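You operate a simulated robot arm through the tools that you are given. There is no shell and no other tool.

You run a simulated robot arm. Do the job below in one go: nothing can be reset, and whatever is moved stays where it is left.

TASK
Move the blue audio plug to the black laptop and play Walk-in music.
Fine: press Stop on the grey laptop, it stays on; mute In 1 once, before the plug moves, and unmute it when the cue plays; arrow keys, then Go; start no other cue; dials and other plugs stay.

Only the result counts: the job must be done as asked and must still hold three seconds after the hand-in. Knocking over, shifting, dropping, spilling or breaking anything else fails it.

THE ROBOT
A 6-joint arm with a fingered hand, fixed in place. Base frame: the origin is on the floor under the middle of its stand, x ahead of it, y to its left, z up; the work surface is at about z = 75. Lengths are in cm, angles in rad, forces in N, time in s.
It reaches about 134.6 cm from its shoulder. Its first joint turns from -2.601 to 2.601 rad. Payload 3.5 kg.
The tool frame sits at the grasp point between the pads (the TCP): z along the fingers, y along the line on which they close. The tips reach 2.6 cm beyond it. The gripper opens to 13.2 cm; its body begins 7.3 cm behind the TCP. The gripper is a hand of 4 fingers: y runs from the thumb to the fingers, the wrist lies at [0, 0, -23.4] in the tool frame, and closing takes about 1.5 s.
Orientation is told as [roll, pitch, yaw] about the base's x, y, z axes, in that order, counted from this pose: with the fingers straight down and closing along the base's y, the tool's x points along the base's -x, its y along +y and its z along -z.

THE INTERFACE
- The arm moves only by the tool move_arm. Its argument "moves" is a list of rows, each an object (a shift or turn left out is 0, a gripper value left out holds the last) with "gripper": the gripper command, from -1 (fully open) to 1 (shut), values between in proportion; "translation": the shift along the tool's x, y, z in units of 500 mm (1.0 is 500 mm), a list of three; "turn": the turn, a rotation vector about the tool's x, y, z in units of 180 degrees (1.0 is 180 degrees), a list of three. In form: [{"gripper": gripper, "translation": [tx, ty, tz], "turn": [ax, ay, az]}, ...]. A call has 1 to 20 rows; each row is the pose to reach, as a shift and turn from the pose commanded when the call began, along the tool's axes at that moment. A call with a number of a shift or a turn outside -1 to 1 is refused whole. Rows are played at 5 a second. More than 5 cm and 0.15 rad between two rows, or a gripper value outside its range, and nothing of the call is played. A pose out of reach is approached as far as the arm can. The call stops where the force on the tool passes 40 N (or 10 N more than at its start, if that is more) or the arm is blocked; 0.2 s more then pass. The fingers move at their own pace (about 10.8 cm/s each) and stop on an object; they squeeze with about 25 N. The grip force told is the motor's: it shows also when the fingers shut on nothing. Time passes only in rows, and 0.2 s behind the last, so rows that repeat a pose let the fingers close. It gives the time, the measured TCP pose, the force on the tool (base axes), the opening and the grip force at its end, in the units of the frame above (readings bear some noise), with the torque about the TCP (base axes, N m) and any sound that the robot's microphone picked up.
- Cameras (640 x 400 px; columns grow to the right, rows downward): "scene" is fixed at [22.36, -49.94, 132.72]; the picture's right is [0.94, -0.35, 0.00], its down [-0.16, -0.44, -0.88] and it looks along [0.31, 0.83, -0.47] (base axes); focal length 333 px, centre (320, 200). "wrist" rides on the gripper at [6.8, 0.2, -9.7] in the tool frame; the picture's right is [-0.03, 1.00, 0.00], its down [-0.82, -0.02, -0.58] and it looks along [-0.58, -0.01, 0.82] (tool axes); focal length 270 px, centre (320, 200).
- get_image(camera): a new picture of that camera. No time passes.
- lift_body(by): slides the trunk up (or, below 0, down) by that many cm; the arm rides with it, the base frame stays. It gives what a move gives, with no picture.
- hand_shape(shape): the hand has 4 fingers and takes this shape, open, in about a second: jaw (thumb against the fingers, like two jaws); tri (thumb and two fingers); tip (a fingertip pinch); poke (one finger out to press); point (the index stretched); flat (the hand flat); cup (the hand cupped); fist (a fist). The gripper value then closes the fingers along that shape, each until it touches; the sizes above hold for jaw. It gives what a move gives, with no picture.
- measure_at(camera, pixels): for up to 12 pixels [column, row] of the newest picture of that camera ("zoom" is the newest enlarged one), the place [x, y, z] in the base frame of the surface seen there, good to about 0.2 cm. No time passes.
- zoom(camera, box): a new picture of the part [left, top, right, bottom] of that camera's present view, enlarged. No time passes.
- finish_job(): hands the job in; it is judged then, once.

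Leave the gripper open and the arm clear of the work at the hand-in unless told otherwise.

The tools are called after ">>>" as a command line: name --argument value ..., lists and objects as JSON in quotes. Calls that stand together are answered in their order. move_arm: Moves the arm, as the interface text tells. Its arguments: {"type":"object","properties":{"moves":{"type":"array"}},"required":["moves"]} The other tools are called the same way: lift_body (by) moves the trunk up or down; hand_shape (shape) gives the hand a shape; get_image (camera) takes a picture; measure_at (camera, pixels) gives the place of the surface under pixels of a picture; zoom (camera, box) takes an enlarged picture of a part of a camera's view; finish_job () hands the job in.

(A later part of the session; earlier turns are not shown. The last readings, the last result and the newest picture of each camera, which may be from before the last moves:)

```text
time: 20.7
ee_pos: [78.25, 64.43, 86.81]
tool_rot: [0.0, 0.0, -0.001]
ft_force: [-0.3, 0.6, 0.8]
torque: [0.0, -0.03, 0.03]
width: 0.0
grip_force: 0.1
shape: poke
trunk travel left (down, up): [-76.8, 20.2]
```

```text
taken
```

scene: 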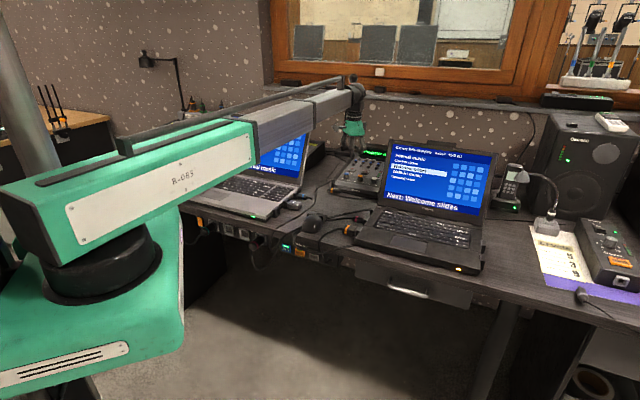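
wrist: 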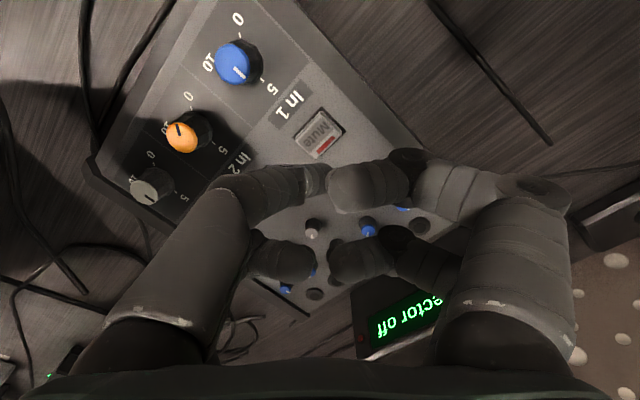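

Clear. I lower by 3.3 cm, to just above the button.

>>> lift_body --by -3.3

>>> zoom --camera "wrist" --box '[220, 80, 420, 220]'

>>> zoom --camera "scene" --box '[230, 70, 390, 210]'

```text
time: 21.5
ee_pos: [78.2, 64.48, 83.63]
tool_rot: [0.001, 0.001, -0.001]
ft_force: [0.2, -0.8, 0.2]
torque: [0.03, 0.03, 0.01]
width: 0.0
grip_force: 0.1
shape: poke
trunk travel left (down, up): [-73.5, 23.5]
```

```text
2.86 times, centred on (320, 150) of wrist
```

zoom: 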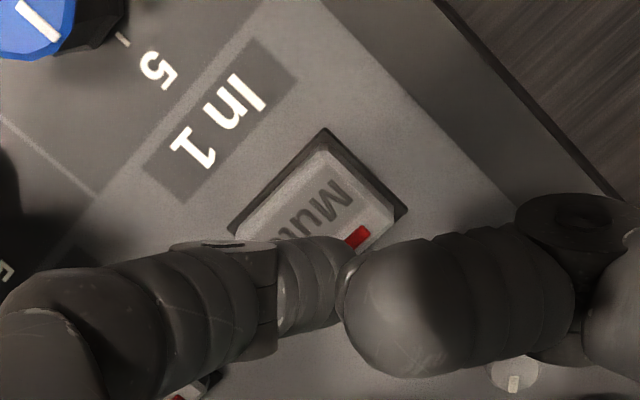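

```text
2.86 times, centred on (310, 140) of scene
```

zoom: 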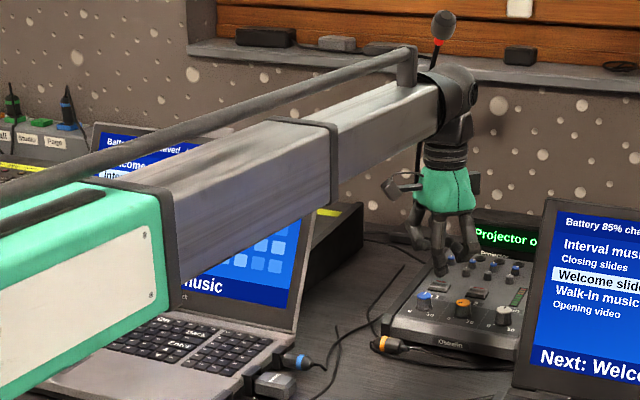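

The tip sits over the In 1 mute button. I lower to contact in small steps.

>>> lift_body --by -0.9

>>> lift_body --by -0.3

```text
time: 22.1
ee_pos: [78.31, 64.52, 82.57]
tool_rot: [0.0, 0.0, 0.002]
ft_force: [0.4, 0.1, 1.2]
torque: [-0.03, 0.0, -0.01]
width: 0.0
grip_force: 0.1
shape: poke
trunk travel left (down, up): [-72.6, 24.4]
heard: click
```

```text
time: 22.6
ee_pos: [78.32, 64.48, 82.44]
tool_rot: [-0.001, 0.002, 0.0]
ft_force: [1.1, -0.6, 7.1]
torque: [0.01, -0.03, 0.01]
width: 0.0
grip_force: 0.1
shape: poke
trunk travel left (down, up): [-72.3, 24.7]
```

A click was heard on the first step; the second only pressed further. I raise and look at the mute lamp.

>>> lift_body --by 10

>>> zoom --camera "wrist" --box '[200, 20, 420, 170]'

>>> zoom --camera "scene" --box '[325, 140, 395, 200]'

```text
time: 23.9
ee_pos: [78.36, 64.52, 92.29]
tool_rot: [-0.001, 0.001, 0.0]
ft_force: [0.5, 0.9, 0.1]
torque: [0.03, -0.02, 0.01]
width: 0.01
grip_force: 0.0
shape: poke
trunk travel left (down, up): [-82.3, 14.7]
```

```text
2.67 times, centred on (310, 95) of wrist
```

zoom: 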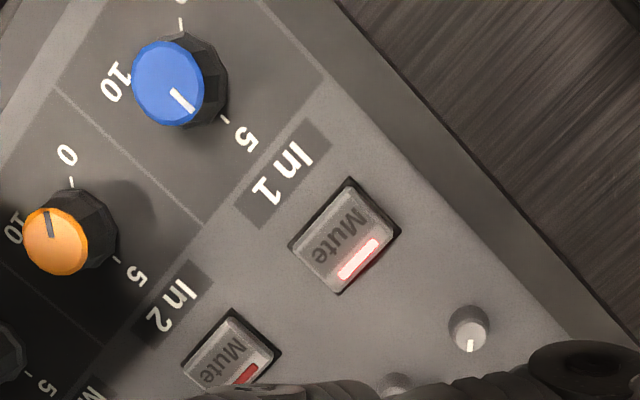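

```text
6.67 times, centred on (360, 170) of scene
```

zoom: 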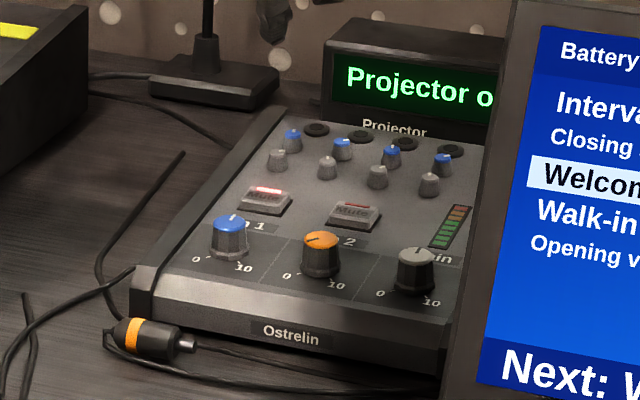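

In 1's mute lamp is lit and In 2 is unlit. Now I raise and go over to the right of the black laptop to see which port there is the audio jack.

>>> lift_body --by 14.6

>>> move_arm --moves '[{"gripper": -1, "translation": [-0.027, -0.075, 0]}, {"translation": [-0.054, -0.15, 0]}, {"translation": [-0.081, -0.225, 0]}, {"translation": [-0.108, -0.3, 0]}, {"translation": [-0.135, -0.375, 0]}, {"translation": [-0.162, -0.45, 0]}, {"translation": [-0.189, -0.525, 0]}, {"translation": [-0.216, -0.6, 0]}, {"translation": [-0.243, -0.675, 0]}, {"translation": [-0.27, -0.75, 0]}, {"translation": [-0.27, -0.75, 0]}]'

>>> move_arm --moves '[{"gripper": -1, "translation": [-0.027, -0.075, 0]}, {"translation": [-0.054, -0.15, 0]}, {"translation": [-0.081, -0.225, 0]}, {"translation": [-0.108, -0.3, 0]}, {"translation": [-0.135, -0.375, 0]}, {"translation": [-0.162, -0.45, 0]}, {"translation": [-0.189, -0.525, 0]}, {"translation": [-0.216, -0.6, 0]}, {"translation": [-0.243, -0.675, 0]}, {"translation": [-0.27, -0.75, 0]}, {"translation": [-0.27, -0.75, 0]}]'

>>> get_image --camera "scene"

>>> get_image --camera "wrist"

```text
time: 25.7
ee_pos: [78.15, 64.61, 107.07]
tool_rot: [0.001, 0.0, -0.001]
ft_force: [-0.5, 0.5, 0.2]
torque: [0.01, -0.01, 0.01]
width: 0.0
grip_force: 0.0
shape: poke
trunk travel left (down, up): [-96.9, 0.1]
```

```text
time: 28.1
ee_pos: [91.73, 26.92, 107.07]
tool_rot: [0.001, 0.0, -0.002]
ft_force: [-0.4, -0.8, -0.5]
torque: [0.01, 0.01, -0.02]
width: 0.0
grip_force: 0.0
shape: poke
trunk travel left (down, up): [-96.9, 0.1]
```

```text
time: 30.5
ee_pos: [105.15, -10.44, 106.96]
tool_rot: [0.001, -0.001, 0.0]
ft_force: [0.2, -0.5, 0.2]
torque: [0.02, -0.01, 0.0]
width: 0.0
grip_force: 0.2
shape: poke
trunk travel left (down, up): [-96.9, 0.1]
```

```text
taken
```

scene: 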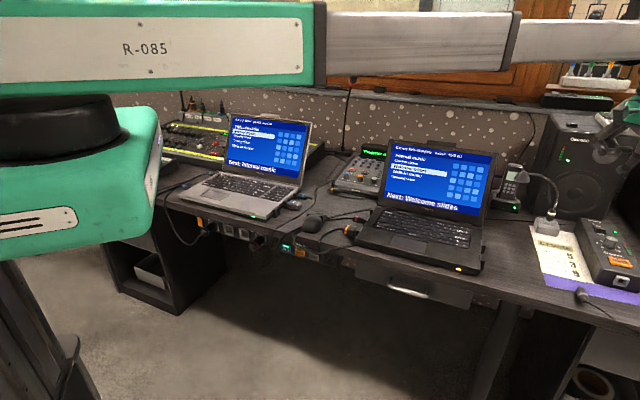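

```text
taken
```

wrist: 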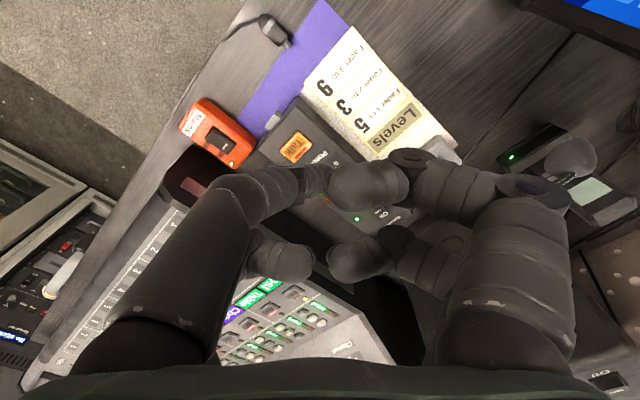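

I turn the hand about its own axis by 135° so the wrist camera looks back at the black laptop's right side.

>>> move_arm --moves '[{"turn": [0, 0, -0.046]}, {"turn": [0, 0, -0.092]}, {"turn": [0, 0, -0.138]}, {"turn": [0, 0, -0.184]}, {"turn": [0, 0, -0.23]}, {"turn": [0, 0, -0.276]}, {"turn": [0, 0, -0.322]}, {"turn": [0, 0, -0.368]}, {"turn": [0, 0, -0.414]}, {"turn": [0, 0, -0.46]}, {"turn": [0, 0, -0.506]}, {"turn": [0, 0, -0.552]}, {"turn": [0, 0, -0.598]}, {"turn": [0, 0, -0.644]}, {"turn": [0, 0, -0.69]}, {"turn": [0, 0, -0.736]}, {"turn": [0, 0, -0.75]}, {"turn": [0, 0, -0.75]}]'

>>> get_image --camera "wrist"

```text
time: 34.3
ee_pos: [105.19, -10.29, 106.9]
tool_rot: [-0.001, 0.001, 1.337]
ft_force: [0.0, 0.3, 1.1]
torque: [-0.01, -0.02, 0.0]
width: 0.01
grip_force: 0.0
shape: poke
out of reach, approached as far as the arm can: row 10, 11, 12, 13, 14, 15, 16, 17, 18
trunk travel left (down, up): [-96.9, 0.1]
```

```text
taken
```

wrist: 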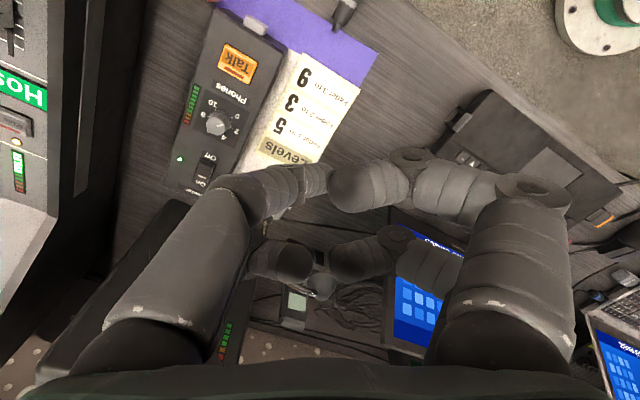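

The wrist stops at 1.337 rad, but the black laptop's right edge shows at the right, about (465,120). I zoom there.

>>> zoom --camera "wrist" --box '[420, 70, 540, 160]'

```text
4.44 times, centred on (480, 115) of wrist
```

zoom: 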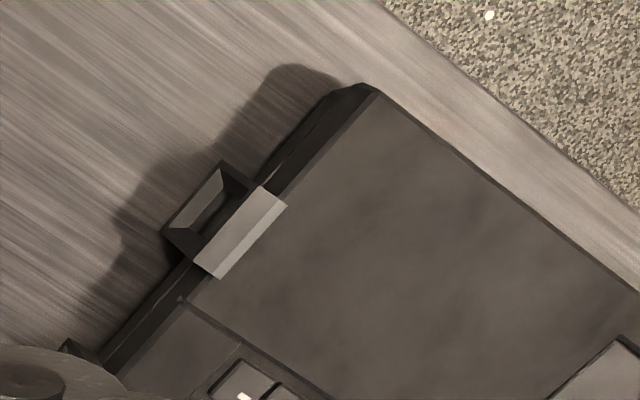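

The front port on that side is a square (USB) hole. I shift the hand and lower it to see the rear port without a finger in the way.

>>> move_arm --moves '[{"translation": [-0.078, 0.027, 0]}, {"translation": [-0.156, 0.054, 0]}, {"translation": [-0.234, 0.08, 0]}, {"translation": [-0.234, 0.08, 0]}]'

>>> lift_body --by -13

>>> get_image --camera "wrist"

>>> get_image --camera "scene"

```text
time: 35.3
ee_pos: [103.95, 1.7, 107.01]
tool_rot: [-0.001, 0.004, 1.336]
ft_force: [0.4, -1.0, -0.5]
torque: [0.01, -0.03, -0.04]
width: 0.02
grip_force: 0.1
shape: poke
trunk travel left (down, up): [-96.9, 0.1]
```

```text
time: 36.8
ee_pos: [103.94, 1.61, 94.04]
tool_rot: [-0.001, 0.003, 1.337]
ft_force: [0.1, 0.4, 0.0]
torque: [-0.02, 0.02, 0.01]
width: 0.0
grip_force: 0.1
shape: poke
trunk travel left (down, up): [-83.9, 13.1]
```

```text
taken
```

wrist: 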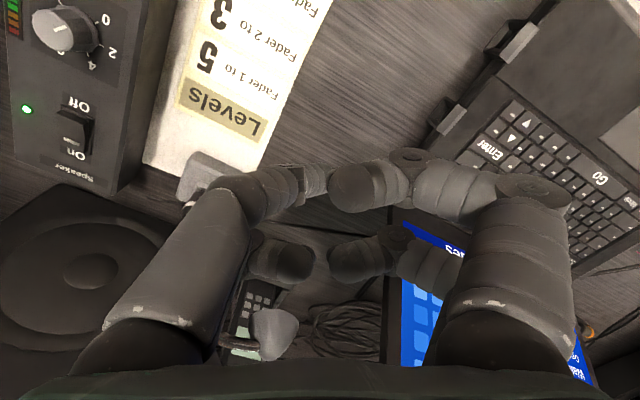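

```text
taken
```

scene: 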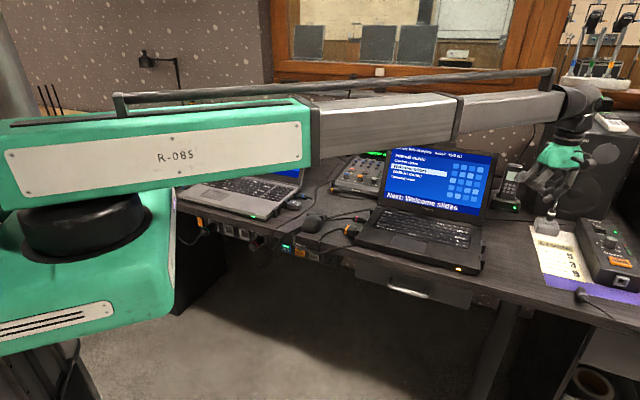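

The rear port shows at about (447,115). I zoom on both ports.

>>> zoom --camera "wrist" --box '[410, 80, 490, 140]'

>>> zoom --camera "wrist" --box '[470, 0, 560, 70]'

```text
6.67 times, centred on (450, 110) of wrist
```

zoom: 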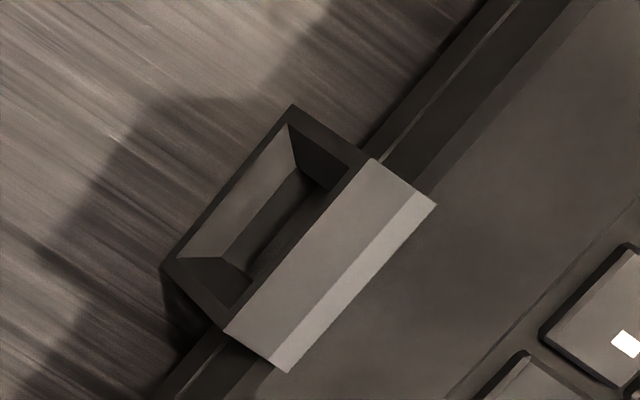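

```text
5.71 times, centred on (515, 35) of wrist
```

zoom: 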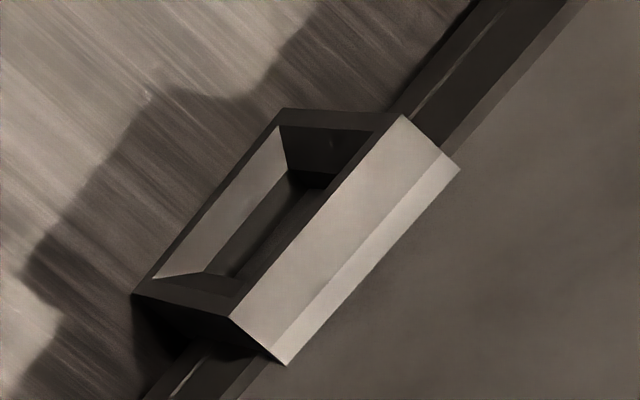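

Both right-side ports are wide rectangular (USB) holes, so the audio jack is not there. I raise, turn the hand back to -45° and look at the left side of the black laptop.

>>> lift_body --by 13

>>> move_arm --moves '[{"turn": [0, 0, 0.046]}, {"turn": [0, 0, 0.092]}, {"turn": [0, 0, 0.138]}, {"turn": [0, 0, 0.184]}, {"turn": [0, 0, 0.23]}, {"turn": [0, 0, 0.276]}, {"turn": [0, 0, 0.322]}, {"turn": [0, 0, 0.368]}, {"turn": [0, 0, 0.414]}, {"turn": [0, 0, 0.46]}, {"turn": [0, 0, 0.506]}, {"turn": [0, 0, 0.552]}, {"turn": [0, 0, 0.598]}, {"turn": [0, 0, 0.644]}, {"turn": [0, 0, 0.6756]}, {"turn": [0, 0, 0.6756]}]'

```text
time: 38.4
ee_pos: [103.96, 1.67, 107.0]
tool_rot: [0.001, 0.004, 1.337]
ft_force: [0.4, 0.2, -0.3]
torque: [0.0, 0.03, 0.01]
width: 0.0
grip_force: 0.0
shape: poke
trunk travel left (down, up): [-96.9, 0.1]
```

```text
time: 41.8
ee_pos: [103.94, 1.67, 107.03]
tool_rot: [0.0, -0.001, -0.786]
ft_force: [-0.1, 0.0, -0.1]
torque: [0.0, -0.01, 0.02]
width: 0.02
grip_force: 0.0
shape: poke
trunk travel left (down, up): [-96.9, 0.1]
```

Now I move above the left side of the black laptop, about (69.4, 46.2).

>>> move_arm --moves '[{"translation": [0.093, 0.012, 0]}, {"translation": [0.186, 0.024, 0]}, {"translation": [0.279, 0.035, 0]}, {"translation": [0.372, 0.047, 0]}, {"translation": [0.465, 0.059, 0]}, {"translation": [0.559, 0.07, 0]}, {"translation": [0.559, 0.07, 0]}]'

>>> move_arm --moves '[{"translation": [0.093, 0.012, 0]}, {"translation": [0.186, 0.024, 0]}, {"translation": [0.279, 0.035, 0]}, {"translation": [0.372, 0.047, 0]}, {"translation": [0.465, 0.059, 0]}, {"translation": [0.559, 0.07, 0]}, {"translation": [0.559, 0.07, 0]}]'

>>> get_image --camera "wrist"

>>> get_image --camera "scene"

```text
time: 43.4
ee_pos: [86.59, 23.52, 107.11]
tool_rot: [-0.003, -0.002, -0.786]
ft_force: [0.1, 0.2, 0.1]
torque: [0.01, -0.03, 0.02]
width: 0.01
grip_force: 0.1
shape: poke
trunk travel left (down, up): [-96.9, 0.1]
```

```text
time: 45.0
ee_pos: [69.42, 46.03, 107.03]
tool_rot: [-0.002, -0.001, -0.785]
ft_force: [-0.6, 0.5, -0.4]
torque: [0.0, 0.01, 0.01]
width: 0.0
grip_force: 0.0
shape: poke
trunk travel left (down, up): [-96.9, 0.1]
```

```text
taken
```

wrist: 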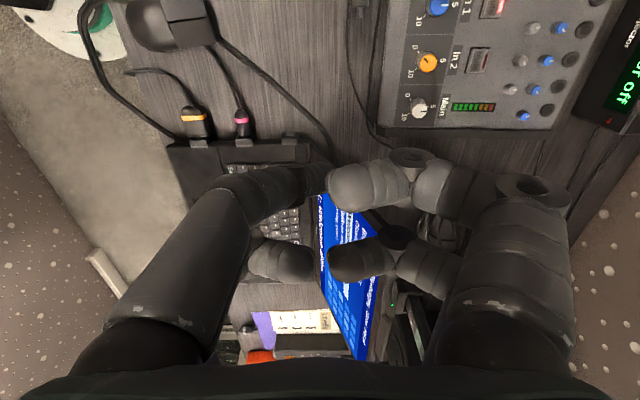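

```text
taken
```

scene: 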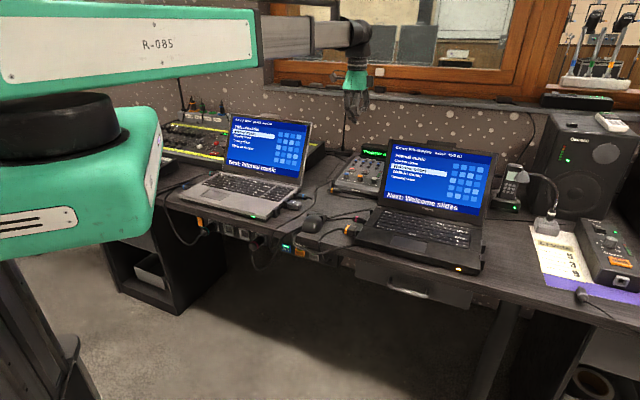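

The left side of the black laptop shows at the top-left: orange plug (193,122), pink plug (242,124), a third port around (290,138). I zoom there.

>>> zoom --camera "wrist" --box '[225, 90, 345, 170]'

>>> zoom --camera "wrist" --box '[60, 0, 420, 200]'

```text
5.00 times, centred on (285, 130) of wrist
```

zoom: 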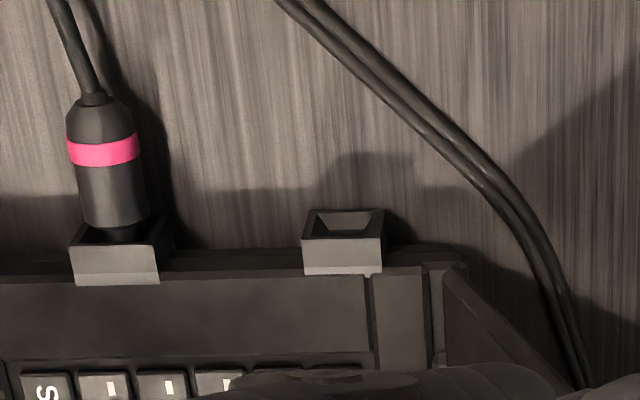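

```text
1.78 times, centred on (240, 100) of wrist
```

zoom: 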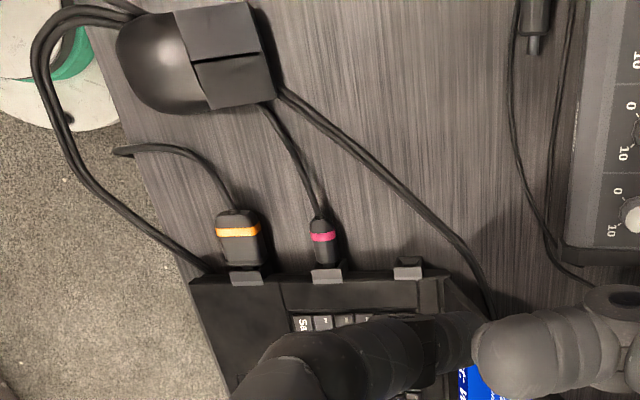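

The rear-left port of the black laptop is free and small and square like the power jack's neighbour; the USB holes on the right are wide. I measure this port's corners and the others for comparison.

>>> zoom --camera "wrist" --box '[265, 110, 325, 160]'

>>> measure_at --camera "zoom" --pixels '[[160, 230], [310, 230], [157, 285], [312, 280], [175, 160], [300, 160], [235, 195], [235, 165], [235, 260], [165, 200], [290, 195], [240, 90]]'

```text
8.00 times, centred on (295, 135) of wrist
```

zoom: 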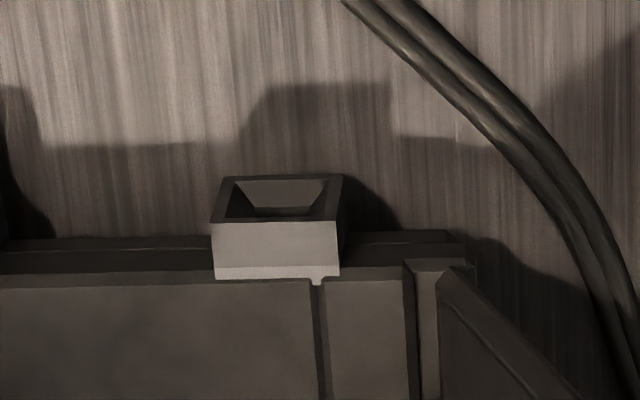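

```text
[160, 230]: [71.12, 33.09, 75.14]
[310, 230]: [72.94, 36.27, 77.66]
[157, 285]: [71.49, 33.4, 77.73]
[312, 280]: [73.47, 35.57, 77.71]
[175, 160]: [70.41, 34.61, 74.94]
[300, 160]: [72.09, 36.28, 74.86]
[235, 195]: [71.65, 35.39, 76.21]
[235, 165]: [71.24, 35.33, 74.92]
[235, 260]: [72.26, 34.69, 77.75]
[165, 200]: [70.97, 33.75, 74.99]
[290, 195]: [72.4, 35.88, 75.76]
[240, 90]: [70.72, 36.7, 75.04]
```

>>> measure_at --camera "zoom" --pixels '[[216, 227], [333, 227], [218, 274], [335, 270], [275, 227], [276, 250], [275, 272], [275, 205], [275, 185], [230, 180], [335, 182], [275, 178]]'

>>> zoom --camera "wrist" --box '[205, 90, 285, 160]'

>>> measure_at --camera "zoom" --pixels '[[250, 150], [285, 165], [320, 150], [290, 100], [300, 210], [320, 260], [300, 240], [270, 265], [350, 262], [300, 180], [310, 270], [290, 140]]'

```text
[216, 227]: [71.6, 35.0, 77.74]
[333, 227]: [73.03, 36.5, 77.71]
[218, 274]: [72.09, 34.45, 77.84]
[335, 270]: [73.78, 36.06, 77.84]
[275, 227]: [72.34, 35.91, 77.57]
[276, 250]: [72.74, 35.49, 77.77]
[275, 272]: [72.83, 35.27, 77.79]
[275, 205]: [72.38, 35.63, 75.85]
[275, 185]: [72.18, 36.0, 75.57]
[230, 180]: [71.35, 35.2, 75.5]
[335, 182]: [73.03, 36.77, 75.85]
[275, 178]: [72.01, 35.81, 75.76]
```

```text
5.71 times, centred on (245, 125) of wrist
```

zoom: 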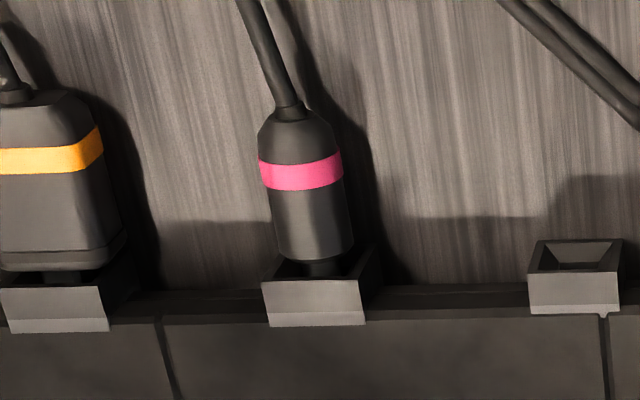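

```text
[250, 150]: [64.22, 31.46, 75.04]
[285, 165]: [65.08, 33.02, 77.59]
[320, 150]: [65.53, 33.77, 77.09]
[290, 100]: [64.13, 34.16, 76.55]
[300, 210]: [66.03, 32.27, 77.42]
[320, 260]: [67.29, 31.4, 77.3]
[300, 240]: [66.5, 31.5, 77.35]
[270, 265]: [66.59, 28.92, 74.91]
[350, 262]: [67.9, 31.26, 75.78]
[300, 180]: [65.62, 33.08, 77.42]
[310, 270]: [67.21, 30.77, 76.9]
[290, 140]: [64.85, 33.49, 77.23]
```

The free rear-left port centre is about (72.3, 35.85), facing the grey laptop. The plug must be turned 180° between the two laptops, so I probe the wrist's yaw range here, at safe height.

>>> move_arm --moves '[{"turn": [0, 0, -0.047]}, {"turn": [0, 0, -0.094]}, {"turn": [0, 0, -0.141]}, {"turn": [0, 0, -0.188]}, {"turn": [0, 0, -0.235]}, {"turn": [0, 0, -0.282]}, {"turn": [0, 0, -0.329]}, {"turn": [0, 0, -0.376]}, {"turn": [0, 0, -0.423]}, {"turn": [0, 0, -0.47]}, {"turn": [0, 0, -0.517]}, {"turn": [0, 0, -0.564]}, {"turn": [0, 0, -0.611]}, {"turn": [0, 0, -0.658]}, {"turn": [0, 0, -0.705]}, {"turn": [0, 0, -0.752]}, {"turn": [0, 0, -0.799]}, {"turn": [0, 0, -0.846]}, {"turn": [0, 0, -0.893]}, {"turn": [0, 0, -0.94]}]'

```text
time: 49.2
ee_pos: [69.34, 46.32, 107.03]
tool_rot: [0.002, 0.003, 2.067]
ft_force: [-0.3, 0.4, -0.3]
torque: [0.01, 0.0, 0.01]
width: 0.0
grip_force: 0.1
shape: poke
out of reach, approached as far as the arm can: row 20
trunk travel left (down, up): [-96.9, 0.1]
```

Yaw can reach about 118° here; near the grey plug it should reach about 130°, close to the 135° needed. Now I look at the grasping shapes: first "tip".

>>> hand_shape --shape "tip"

>>> get_image --camera "wrist"

>>> zoom --camera "scene" --box '[310, 20, 400, 140]'

```text
time: 50.1
ee_pos: [69.4, 46.28, 106.97]
tool_rot: [0.002, 0.003, 2.064]
ft_force: [-0.3, 0.6, -0.2]
torque: [0.01, -0.03, 0.01]
width: 13.18
grip_force: 0.1
shape: tip
trunk travel left (down, up): [-96.9, 0.1]
```

```text
taken
```

wrist: 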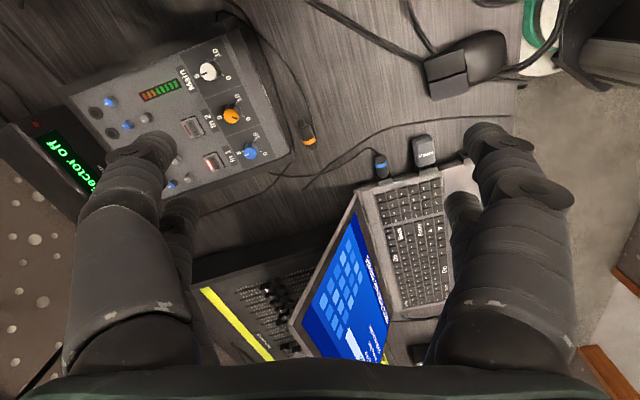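

```text
3.33 times, centred on (355, 80) of scene
```

zoom: 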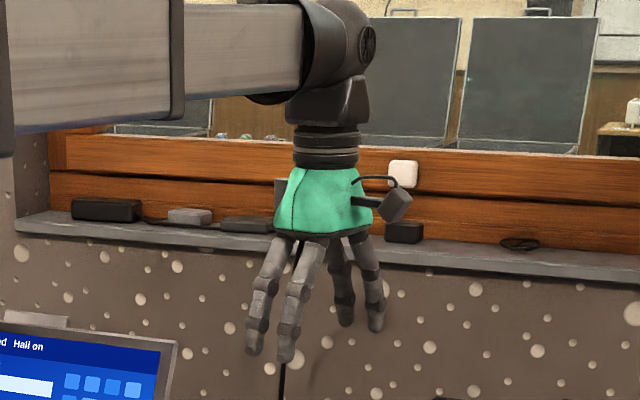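

The blue plug is well visible at (380,165). I zoom on it and measure it.

>>> zoom --camera "wrist" --box '[340, 120, 460, 200]'

>>> measure_at --camera "zoom" --pixels '[[300, 180], [325, 180], [280, 185], [320, 240], [290, 215], [330, 210], [305, 150], [300, 140], [310, 262], [275, 275], [345, 265], [480, 150]]'

```text
5.00 times, centred on (400, 160) of wrist
```

zoom: 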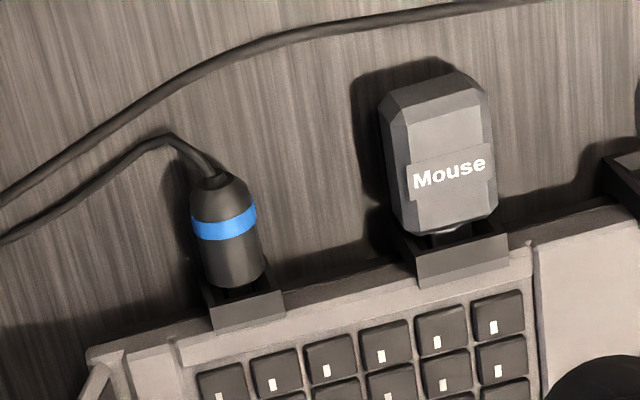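

```text
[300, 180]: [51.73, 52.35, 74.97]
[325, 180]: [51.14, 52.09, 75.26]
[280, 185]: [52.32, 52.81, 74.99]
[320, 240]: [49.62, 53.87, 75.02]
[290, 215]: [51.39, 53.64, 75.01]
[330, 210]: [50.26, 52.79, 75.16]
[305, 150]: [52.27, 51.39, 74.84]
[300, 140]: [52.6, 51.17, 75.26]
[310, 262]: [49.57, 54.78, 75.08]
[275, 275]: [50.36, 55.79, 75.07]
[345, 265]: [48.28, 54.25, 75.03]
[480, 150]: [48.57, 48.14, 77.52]
```

>>> measure_at --camera "zoom" --pixels '[[224, 222], [195, 228], [254, 215], [233, 262], [207, 268], [262, 256], [218, 190], [213, 180], [240, 285], [245, 310], [215, 310], [283, 298]]'

>>> measure_at --camera "zoom" --pixels '[[225, 245], [228, 252], [240, 275], [190, 155], [165, 135], [400, 170], [385, 120], [400, 215], [430, 225], [460, 260], [250, 330], [215, 328]]'

```text
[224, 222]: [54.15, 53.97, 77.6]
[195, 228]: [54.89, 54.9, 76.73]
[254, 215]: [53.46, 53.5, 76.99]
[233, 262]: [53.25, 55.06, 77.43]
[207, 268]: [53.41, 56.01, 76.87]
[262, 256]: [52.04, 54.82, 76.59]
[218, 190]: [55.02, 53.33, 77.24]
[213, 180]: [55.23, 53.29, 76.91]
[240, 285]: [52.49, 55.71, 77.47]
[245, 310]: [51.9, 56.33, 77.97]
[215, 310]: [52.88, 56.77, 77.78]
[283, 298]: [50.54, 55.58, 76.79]
```

```text
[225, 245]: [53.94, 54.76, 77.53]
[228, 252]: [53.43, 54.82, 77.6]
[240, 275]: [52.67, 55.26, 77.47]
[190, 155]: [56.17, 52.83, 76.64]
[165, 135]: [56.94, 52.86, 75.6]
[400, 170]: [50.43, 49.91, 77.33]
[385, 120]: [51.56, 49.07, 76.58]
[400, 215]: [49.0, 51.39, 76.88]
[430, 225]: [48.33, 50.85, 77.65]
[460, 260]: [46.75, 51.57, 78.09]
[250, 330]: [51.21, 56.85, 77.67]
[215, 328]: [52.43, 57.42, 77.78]
```

The plug: axis about through (54.2, 54.2) at the ring and (52.7, 55.4) at the body, diameter about 2.1, top at z 77.5. I test closing the "tip" shape in free air to see how the fingers meet.

>>> move_arm --moves '[{"gripper": 0.4}, {"gripper": 0.4}, {"gripper": 0.4}, {"gripper": 0.4}, {"gripper": 0.4}, {"gripper": 0.4}]'

>>> get_image --camera "wrist"

>>> zoom --camera "scene" --box '[310, 20, 400, 140]'

```text
time: 51.5
ee_pos: [69.31, 46.34, 107.06]
tool_rot: [0.001, 0.003, 2.064]
ft_force: [-0.8, 0.3, -0.3]
torque: [0.03, 0.02, -0.01]
width: 3.99
grip_force: 0.1
shape: tip
trunk travel left (down, up): [-96.9, 0.1]
```

```text
taken
```

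wrist: 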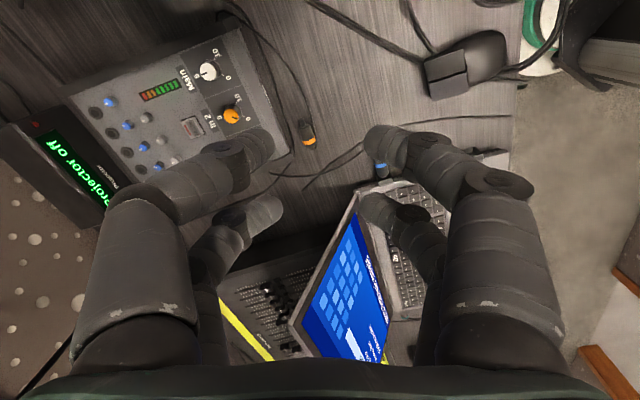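

```text
3.33 times, centred on (355, 80) of scene
```

zoom: 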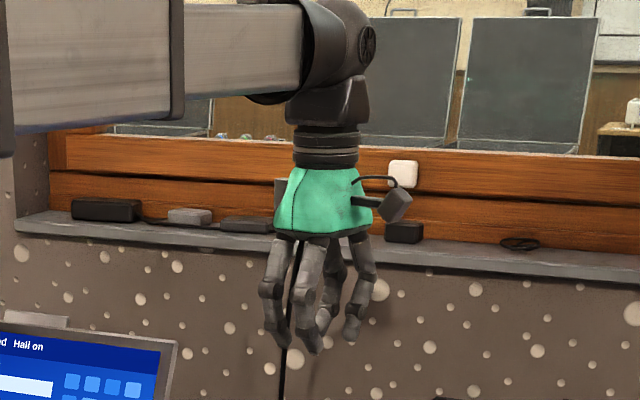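

All four fingers close in pairs here. I close fully to see how they meet, then try "tri".

>>> move_arm --moves '[{"gripper": 1}, {"gripper": 1}, {"gripper": 1}, {"gripper": 1}]'

>>> get_image --camera "wrist"

>>> measure_at --camera "wrist" --pixels '[[305, 165], [335, 165], [320, 165], [300, 225], [340, 225], [310, 150], [330, 150], [280, 165], [360, 165], [320, 150], [300, 180], [340, 180]]'

>>> hand_shape --shape "tri"

>>> get_image --camera "wrist"

>>> move_arm --moves '[{"gripper": 0.4}, {"gripper": 0.4}, {"gripper": 0.4}, {"gripper": 0.4}, {"gripper": 0.4}, {"gripper": 0.4}]'

>>> get_image --camera "wrist"

```text
time: 52.5
ee_pos: [69.31, 46.2, 106.94]
tool_rot: [0.002, 0.004, 2.062]
ft_force: [-0.3, 0.6, -0.5]
torque: [0.01, 0.01, -0.02]
width: 0.01
grip_force: 25.0
shape: tip
trunk travel left (down, up): [-96.9, 0.1]
```

```text
taken
```

wrist: 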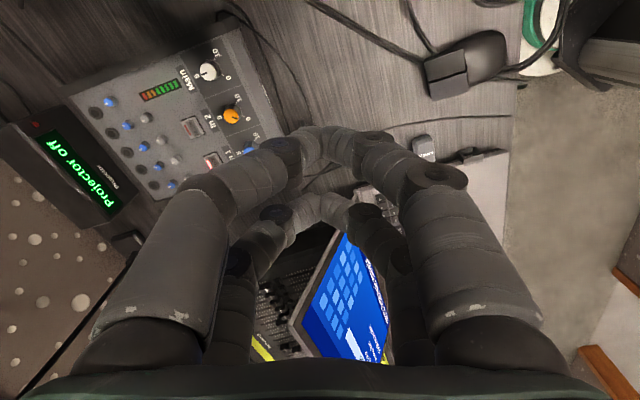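

```text
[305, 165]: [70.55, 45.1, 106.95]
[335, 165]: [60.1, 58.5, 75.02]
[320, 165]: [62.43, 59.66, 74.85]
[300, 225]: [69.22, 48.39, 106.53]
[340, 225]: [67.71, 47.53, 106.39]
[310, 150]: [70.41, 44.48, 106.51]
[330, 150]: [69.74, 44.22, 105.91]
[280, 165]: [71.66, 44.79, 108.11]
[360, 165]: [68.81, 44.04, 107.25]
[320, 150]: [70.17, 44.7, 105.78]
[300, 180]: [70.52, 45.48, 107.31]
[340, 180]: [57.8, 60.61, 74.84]
```

```text
time: 53.4
ee_pos: [69.29, 46.36, 106.98]
tool_rot: [0.002, 0.003, 2.063]
ft_force: [0.0, -0.3, 1.2]
torque: [0.01, 0.0, 0.0]
width: 13.18
grip_force: 0.1
shape: tri
trunk travel left (down, up): [-96.9, 0.1]
```

```text
taken
```

wrist: 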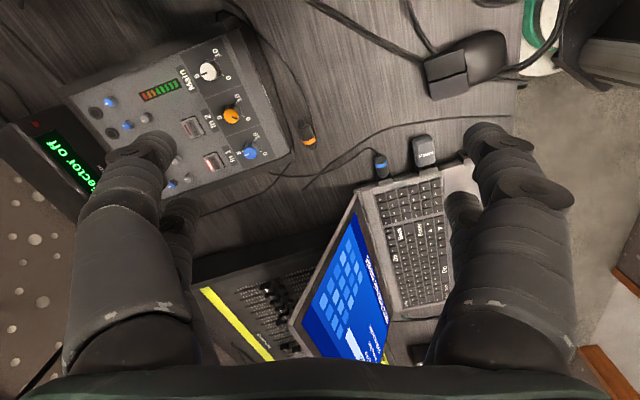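

```text
time: 54.8
ee_pos: [69.33, 46.26, 106.97]
tool_rot: [0.003, 0.004, 2.064]
ft_force: [0.4, -0.5, -0.4]
torque: [0.02, 0.0, -0.01]
width: 3.98
grip_force: 0.0
shape: tri
trunk travel left (down, up): [-96.9, 0.1]
```

```text
taken
```

wrist: 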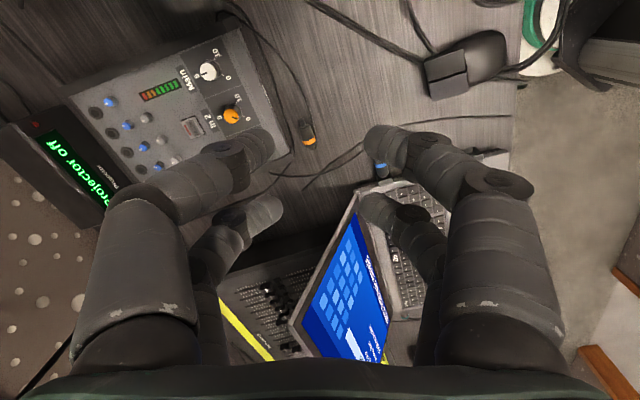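

"tri" and "tip" look alike (two finger pairs about 3.8 cm apart along tool x). I check "jaw" at the same opening for comparison.

>>> zoom --camera "scene" --box '[330, 70, 380, 130]'

>>> hand_shape --shape "jaw"

>>> move_arm --moves '[{"gripper": 0.4}, {"gripper": 0.4}, {"gripper": 0.4}, {"gripper": 0.4}, {"gripper": 0.4}, {"gripper": 0.4}]'

>>> get_image --camera "wrist"

>>> zoom --camera "scene" --box '[330, 70, 380, 130]'

```text
6.67 times, centred on (355, 100) of scene
```

zoom: 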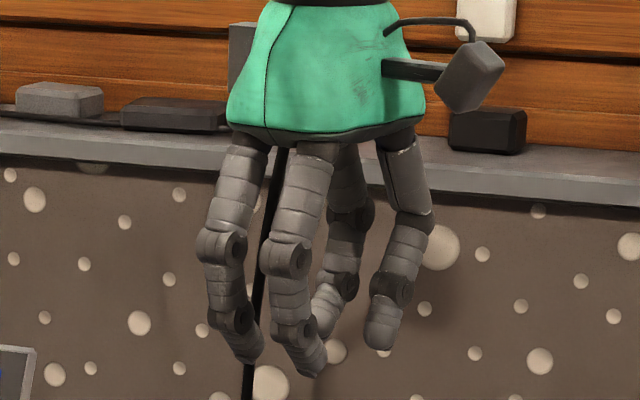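

```text
time: 55.7
ee_pos: [69.29, 46.18, 106.9]
tool_rot: [0.002, 0.004, 2.063]
ft_force: [0.6, 0.0, -0.6]
torque: [0.02, -0.01, 0.01]
width: 13.2
grip_force: 0.2
shape: jaw
trunk travel left (down, up): [-96.9, 0.1]
```

```text
time: 57.1
ee_pos: [69.41, 46.26, 106.99]
tool_rot: [0.003, 0.002, 2.064]
ft_force: [-0.3, 0.1, 0.2]
torque: [0.02, -0.02, 0.03]
width: 3.98
grip_force: 0.2
shape: jaw
trunk travel left (down, up): [-96.9, 0.1]
```

```text
taken
```

wrist: 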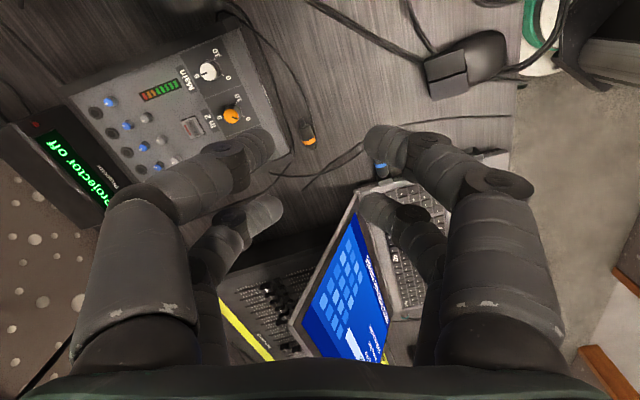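

```text
6.67 times, centred on (355, 100) of scene
```

zoom: 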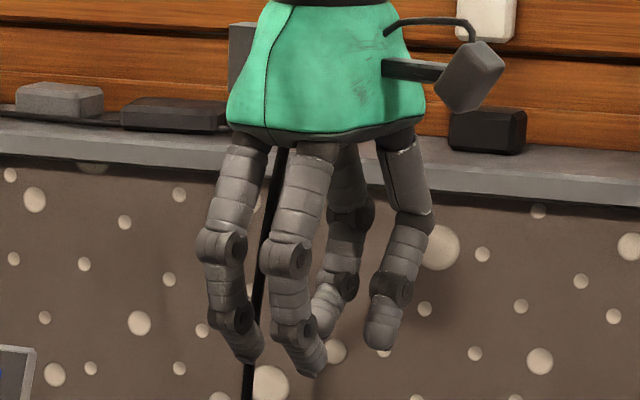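

The three shapes look identical. I measure the fingertips' lowest points at this opening (scene zoom).

>>> measure_at --camera "zoom" --pixels '[[248, 355], [315, 370], [378, 343], [322, 328], [296, 330], [235, 320], [392, 292], [340, 290], [248, 340], [310, 350], [382, 320], [325, 300]]'

>>> measure_at --camera "wrist" --pixels '[[262, 145], [272, 150], [380, 140], [370, 150], [268, 205], [280, 210], [366, 205], [375, 205], [230, 165], [430, 160], [225, 225], [410, 225]]'

```text
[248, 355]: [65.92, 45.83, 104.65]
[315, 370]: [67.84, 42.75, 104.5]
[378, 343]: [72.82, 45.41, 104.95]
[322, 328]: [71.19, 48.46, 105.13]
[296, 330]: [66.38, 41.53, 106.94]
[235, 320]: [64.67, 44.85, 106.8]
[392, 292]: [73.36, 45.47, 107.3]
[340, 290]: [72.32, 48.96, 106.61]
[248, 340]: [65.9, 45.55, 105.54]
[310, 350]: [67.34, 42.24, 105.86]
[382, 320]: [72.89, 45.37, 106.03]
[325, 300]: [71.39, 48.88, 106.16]
```

```text
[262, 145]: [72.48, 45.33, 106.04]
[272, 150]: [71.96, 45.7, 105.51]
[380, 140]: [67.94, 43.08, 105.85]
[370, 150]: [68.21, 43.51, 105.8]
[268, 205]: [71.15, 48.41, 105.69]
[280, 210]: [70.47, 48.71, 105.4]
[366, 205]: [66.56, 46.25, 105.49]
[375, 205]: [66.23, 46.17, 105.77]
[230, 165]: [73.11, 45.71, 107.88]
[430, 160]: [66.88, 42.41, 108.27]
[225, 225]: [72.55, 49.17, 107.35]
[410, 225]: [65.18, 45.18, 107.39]
```

Fingertips are 2.6 cm below the TCP at 4 cm opening, with the pairs at about ±1.75 along tool x. I move above the blue plug, then turn as near to 135° yaw as the wrist allows.

>>> move_arm --moves '[{"gripper": 0.4, "translation": [-0.07, 0.048, 0]}, {"translation": [-0.14, 0.096, 0]}, {"translation": [-0.21, 0.144, 0]}, {"translation": [-0.279, 0.193, 0]}, {"translation": [-0.279, 0.193, 0]}]'

>>> move_arm --moves '[{"turn": [0, 0, -0.045]}, {"turn": [0, 0, -0.07]}, {"turn": [0, 0, -0.09]}, {"turn": [0, 0, -0.093]}]'

>>> get_image --camera "wrist"

>>> get_image --camera "scene"

```text
time: 58.3
ee_pos: [54.25, 53.92, 107.07]
tool_rot: [0.001, 0.003, 2.063]
ft_force: [-0.7, -0.1, -0.6]
torque: [-0.03, 0.01, -0.01]
width: 3.97
grip_force: 0.1
shape: jaw
trunk travel left (down, up): [-96.9, 0.1]
```

```text
time: 59.3
ee_pos: [54.13, 54.03, 107.07]
tool_rot: [0.004, 0.007, 2.274]
ft_force: [0.1, -0.5, 0.1]
torque: [-0.01, -0.01, 0.01]
width: 4.0
grip_force: 0.1
shape: jaw
out of reach, approached as far as the arm can: row 2, 3, 4
trunk travel left (down, up): [-96.9, 0.1]
```

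```text
taken
```

wrist: 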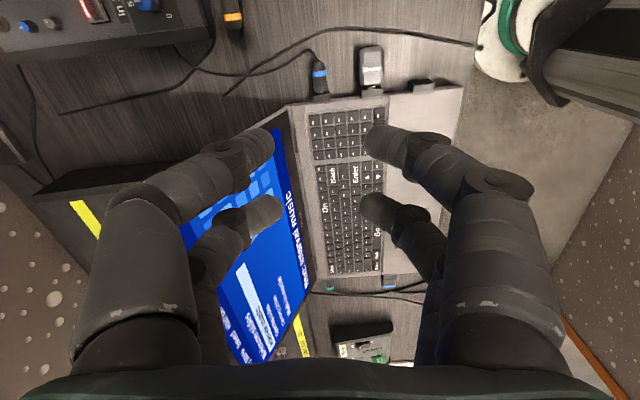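

```text
taken
```

scene: 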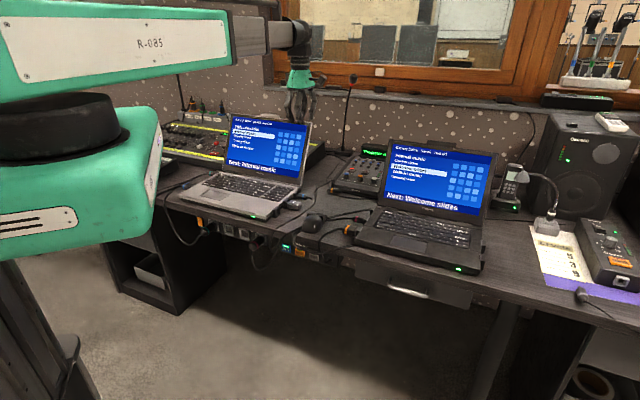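

Yaw reached 2.274 rad (130.3°), only 4.7° short, which is fine. I zoom on the plug for exact alignment.

>>> zoom --camera "wrist" --box '[270, 30, 410, 120]'

>>> measure_at --camera "zoom" --pixels '[[235, 180], [210, 182], [262, 178], [238, 210], [215, 215], [265, 212], [230, 140], [236, 240], [245, 270], [210, 272], [275, 268], [340, 240]]'

```text
4.44 times, centred on (340, 75) of wrist
```

zoom: 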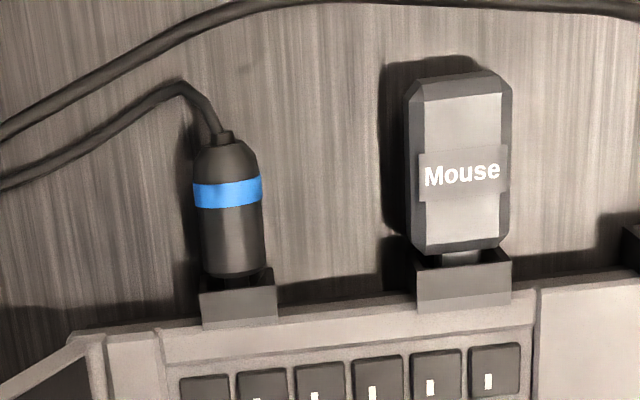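

```text
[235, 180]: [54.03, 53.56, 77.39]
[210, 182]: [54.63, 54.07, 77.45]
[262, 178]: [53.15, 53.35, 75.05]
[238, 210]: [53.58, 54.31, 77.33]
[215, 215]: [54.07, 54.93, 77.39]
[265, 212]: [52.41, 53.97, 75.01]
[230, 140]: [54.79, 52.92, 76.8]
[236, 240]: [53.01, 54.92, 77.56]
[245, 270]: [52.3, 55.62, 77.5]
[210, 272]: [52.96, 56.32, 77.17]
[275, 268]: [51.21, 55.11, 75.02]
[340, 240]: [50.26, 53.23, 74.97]
```

>>> measure_at --camera "zoom" --pixels '[[238, 293], [238, 305], [206, 297], [272, 292], [206, 318], [272, 315], [238, 318], [232, 200], [226, 150], [218, 135], [180, 90], [420, 270]]'

```text
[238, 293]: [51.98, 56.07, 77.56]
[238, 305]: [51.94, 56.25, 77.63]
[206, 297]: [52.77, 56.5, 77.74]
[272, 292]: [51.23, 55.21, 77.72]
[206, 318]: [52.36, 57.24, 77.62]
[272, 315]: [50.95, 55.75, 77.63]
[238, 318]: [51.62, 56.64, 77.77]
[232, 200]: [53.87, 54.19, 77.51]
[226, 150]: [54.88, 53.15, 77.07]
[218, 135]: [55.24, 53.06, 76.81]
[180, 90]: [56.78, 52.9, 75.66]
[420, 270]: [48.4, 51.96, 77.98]
```

Plug axis passes (54.0, 53.9) with centre height about 76.4; the block edge is at (52.0, 55.9). I nudge the TCP to (54.0, 53.85) and lower with the fingers 4 cm open.

>>> move_arm --moves '[{"gripper": 0.4, "translation": [0.001, 0.004, 0]}, {"translation": [0.001, 0.004, 0]}]'

>>> lift_body --by -18

>>> get_image --camera "wrist"

>>> get_image --camera "scene"

```text
time: 59.9
ee_pos: [53.95, 53.82, 107.01]
tool_rot: [0.002, 0.006, 2.273]
ft_force: [-0.8, 0.4, -0.2]
torque: [-0.02, 0.0, -0.01]
width: 3.98
grip_force: 0.0
shape: jaw
trunk travel left (down, up): [-96.9, 0.1]
```

```text
time: 61.9
ee_pos: [53.96, 53.86, 88.95]
tool_rot: [0.003, 0.007, 2.273]
ft_force: [0.6, 0.5, 0.7]
torque: [0.0, 0.0, 0.01]
width: 3.99
grip_force: 0.0
shape: jaw
trunk travel left (down, up): [-78.9, 18.1]
```

```text
taken
```

wrist: 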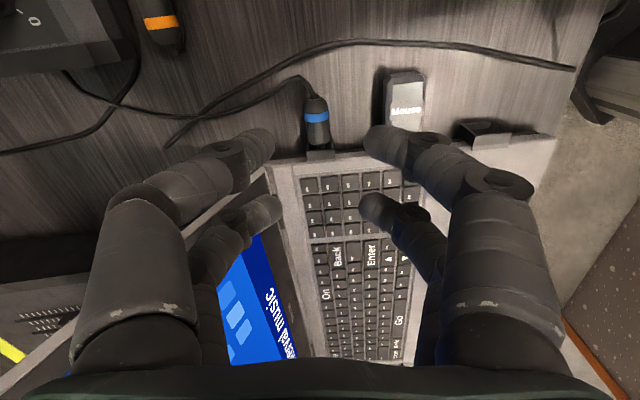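

```text
taken
```

scene: 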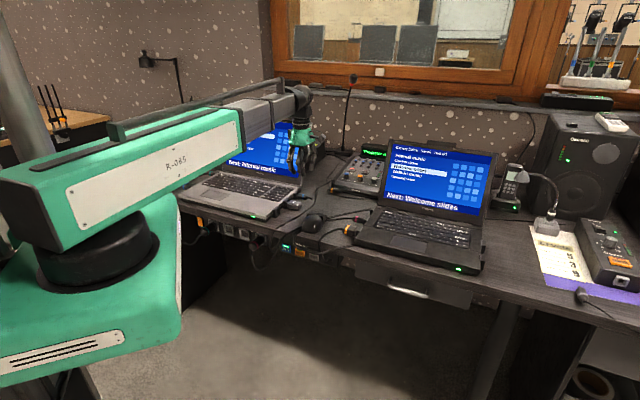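

All clear. I lower 6 cm more and check.

>>> lift_body --by -6

>>> get_image --camera "wrist"

>>> zoom --camera "scene" --box '[260, 120, 340, 220]'

```text
time: 62.9
ee_pos: [54.02, 53.84, 83.08]
tool_rot: [0.001, 0.009, 2.272]
ft_force: [-0.3, 0.6, -0.2]
torque: [-0.01, 0.01, 0.02]
width: 4.0
grip_force: 0.1
shape: jaw
trunk travel left (down, up): [-72.9, 24.1]
```

```text
taken
```

wrist: 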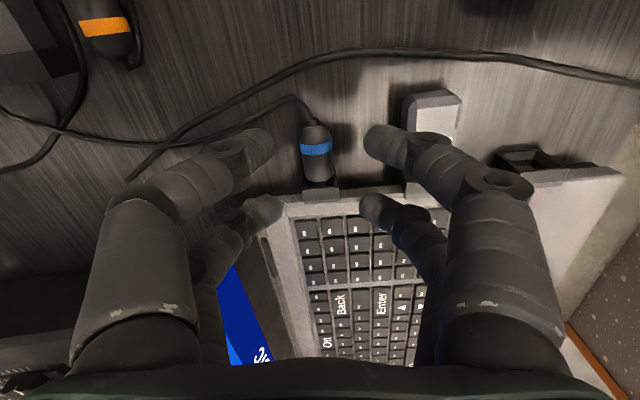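

```text
4.00 times, centred on (300, 170) of scene
```

zoom: 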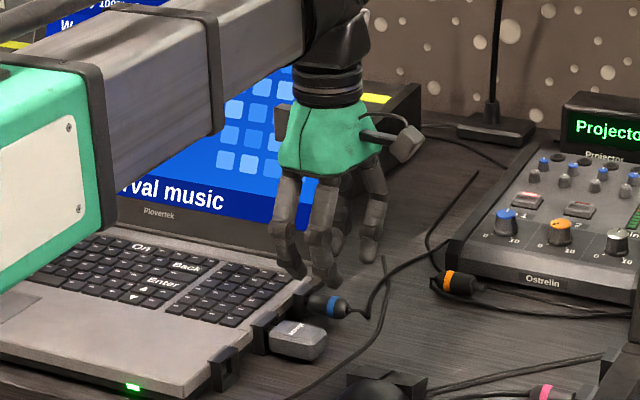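

The fingers straddle the plug and clear the dongle. I lower 3.5 cm more.

>>> lift_body --by -3.5

>>> get_image --camera "wrist"

>>> zoom --camera "scene" --box '[270, 150, 330, 220]'

```text
time: 63.7
ee_pos: [53.95, 53.85, 79.58]
tool_rot: [0.003, 0.008, 2.274]
ft_force: [0.0, 0.6, 0.8]
torque: [-0.01, -0.01, 0.01]
width: 4.0
grip_force: 0.0
shape: jaw
trunk travel left (down, up): [-69.4, 27.6]
```

```text
taken
```

wrist: 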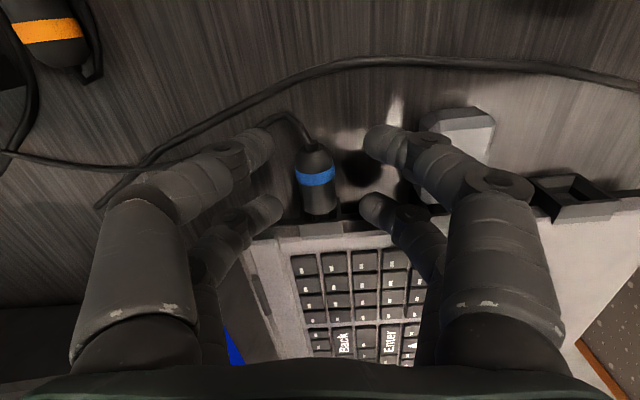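

```text
5.71 times, centred on (300, 185) of scene
```

zoom: 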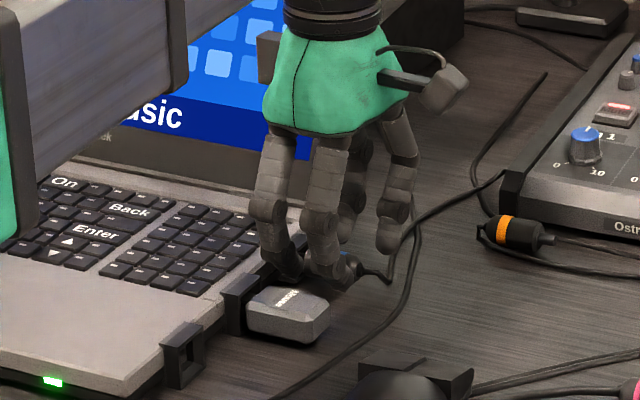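

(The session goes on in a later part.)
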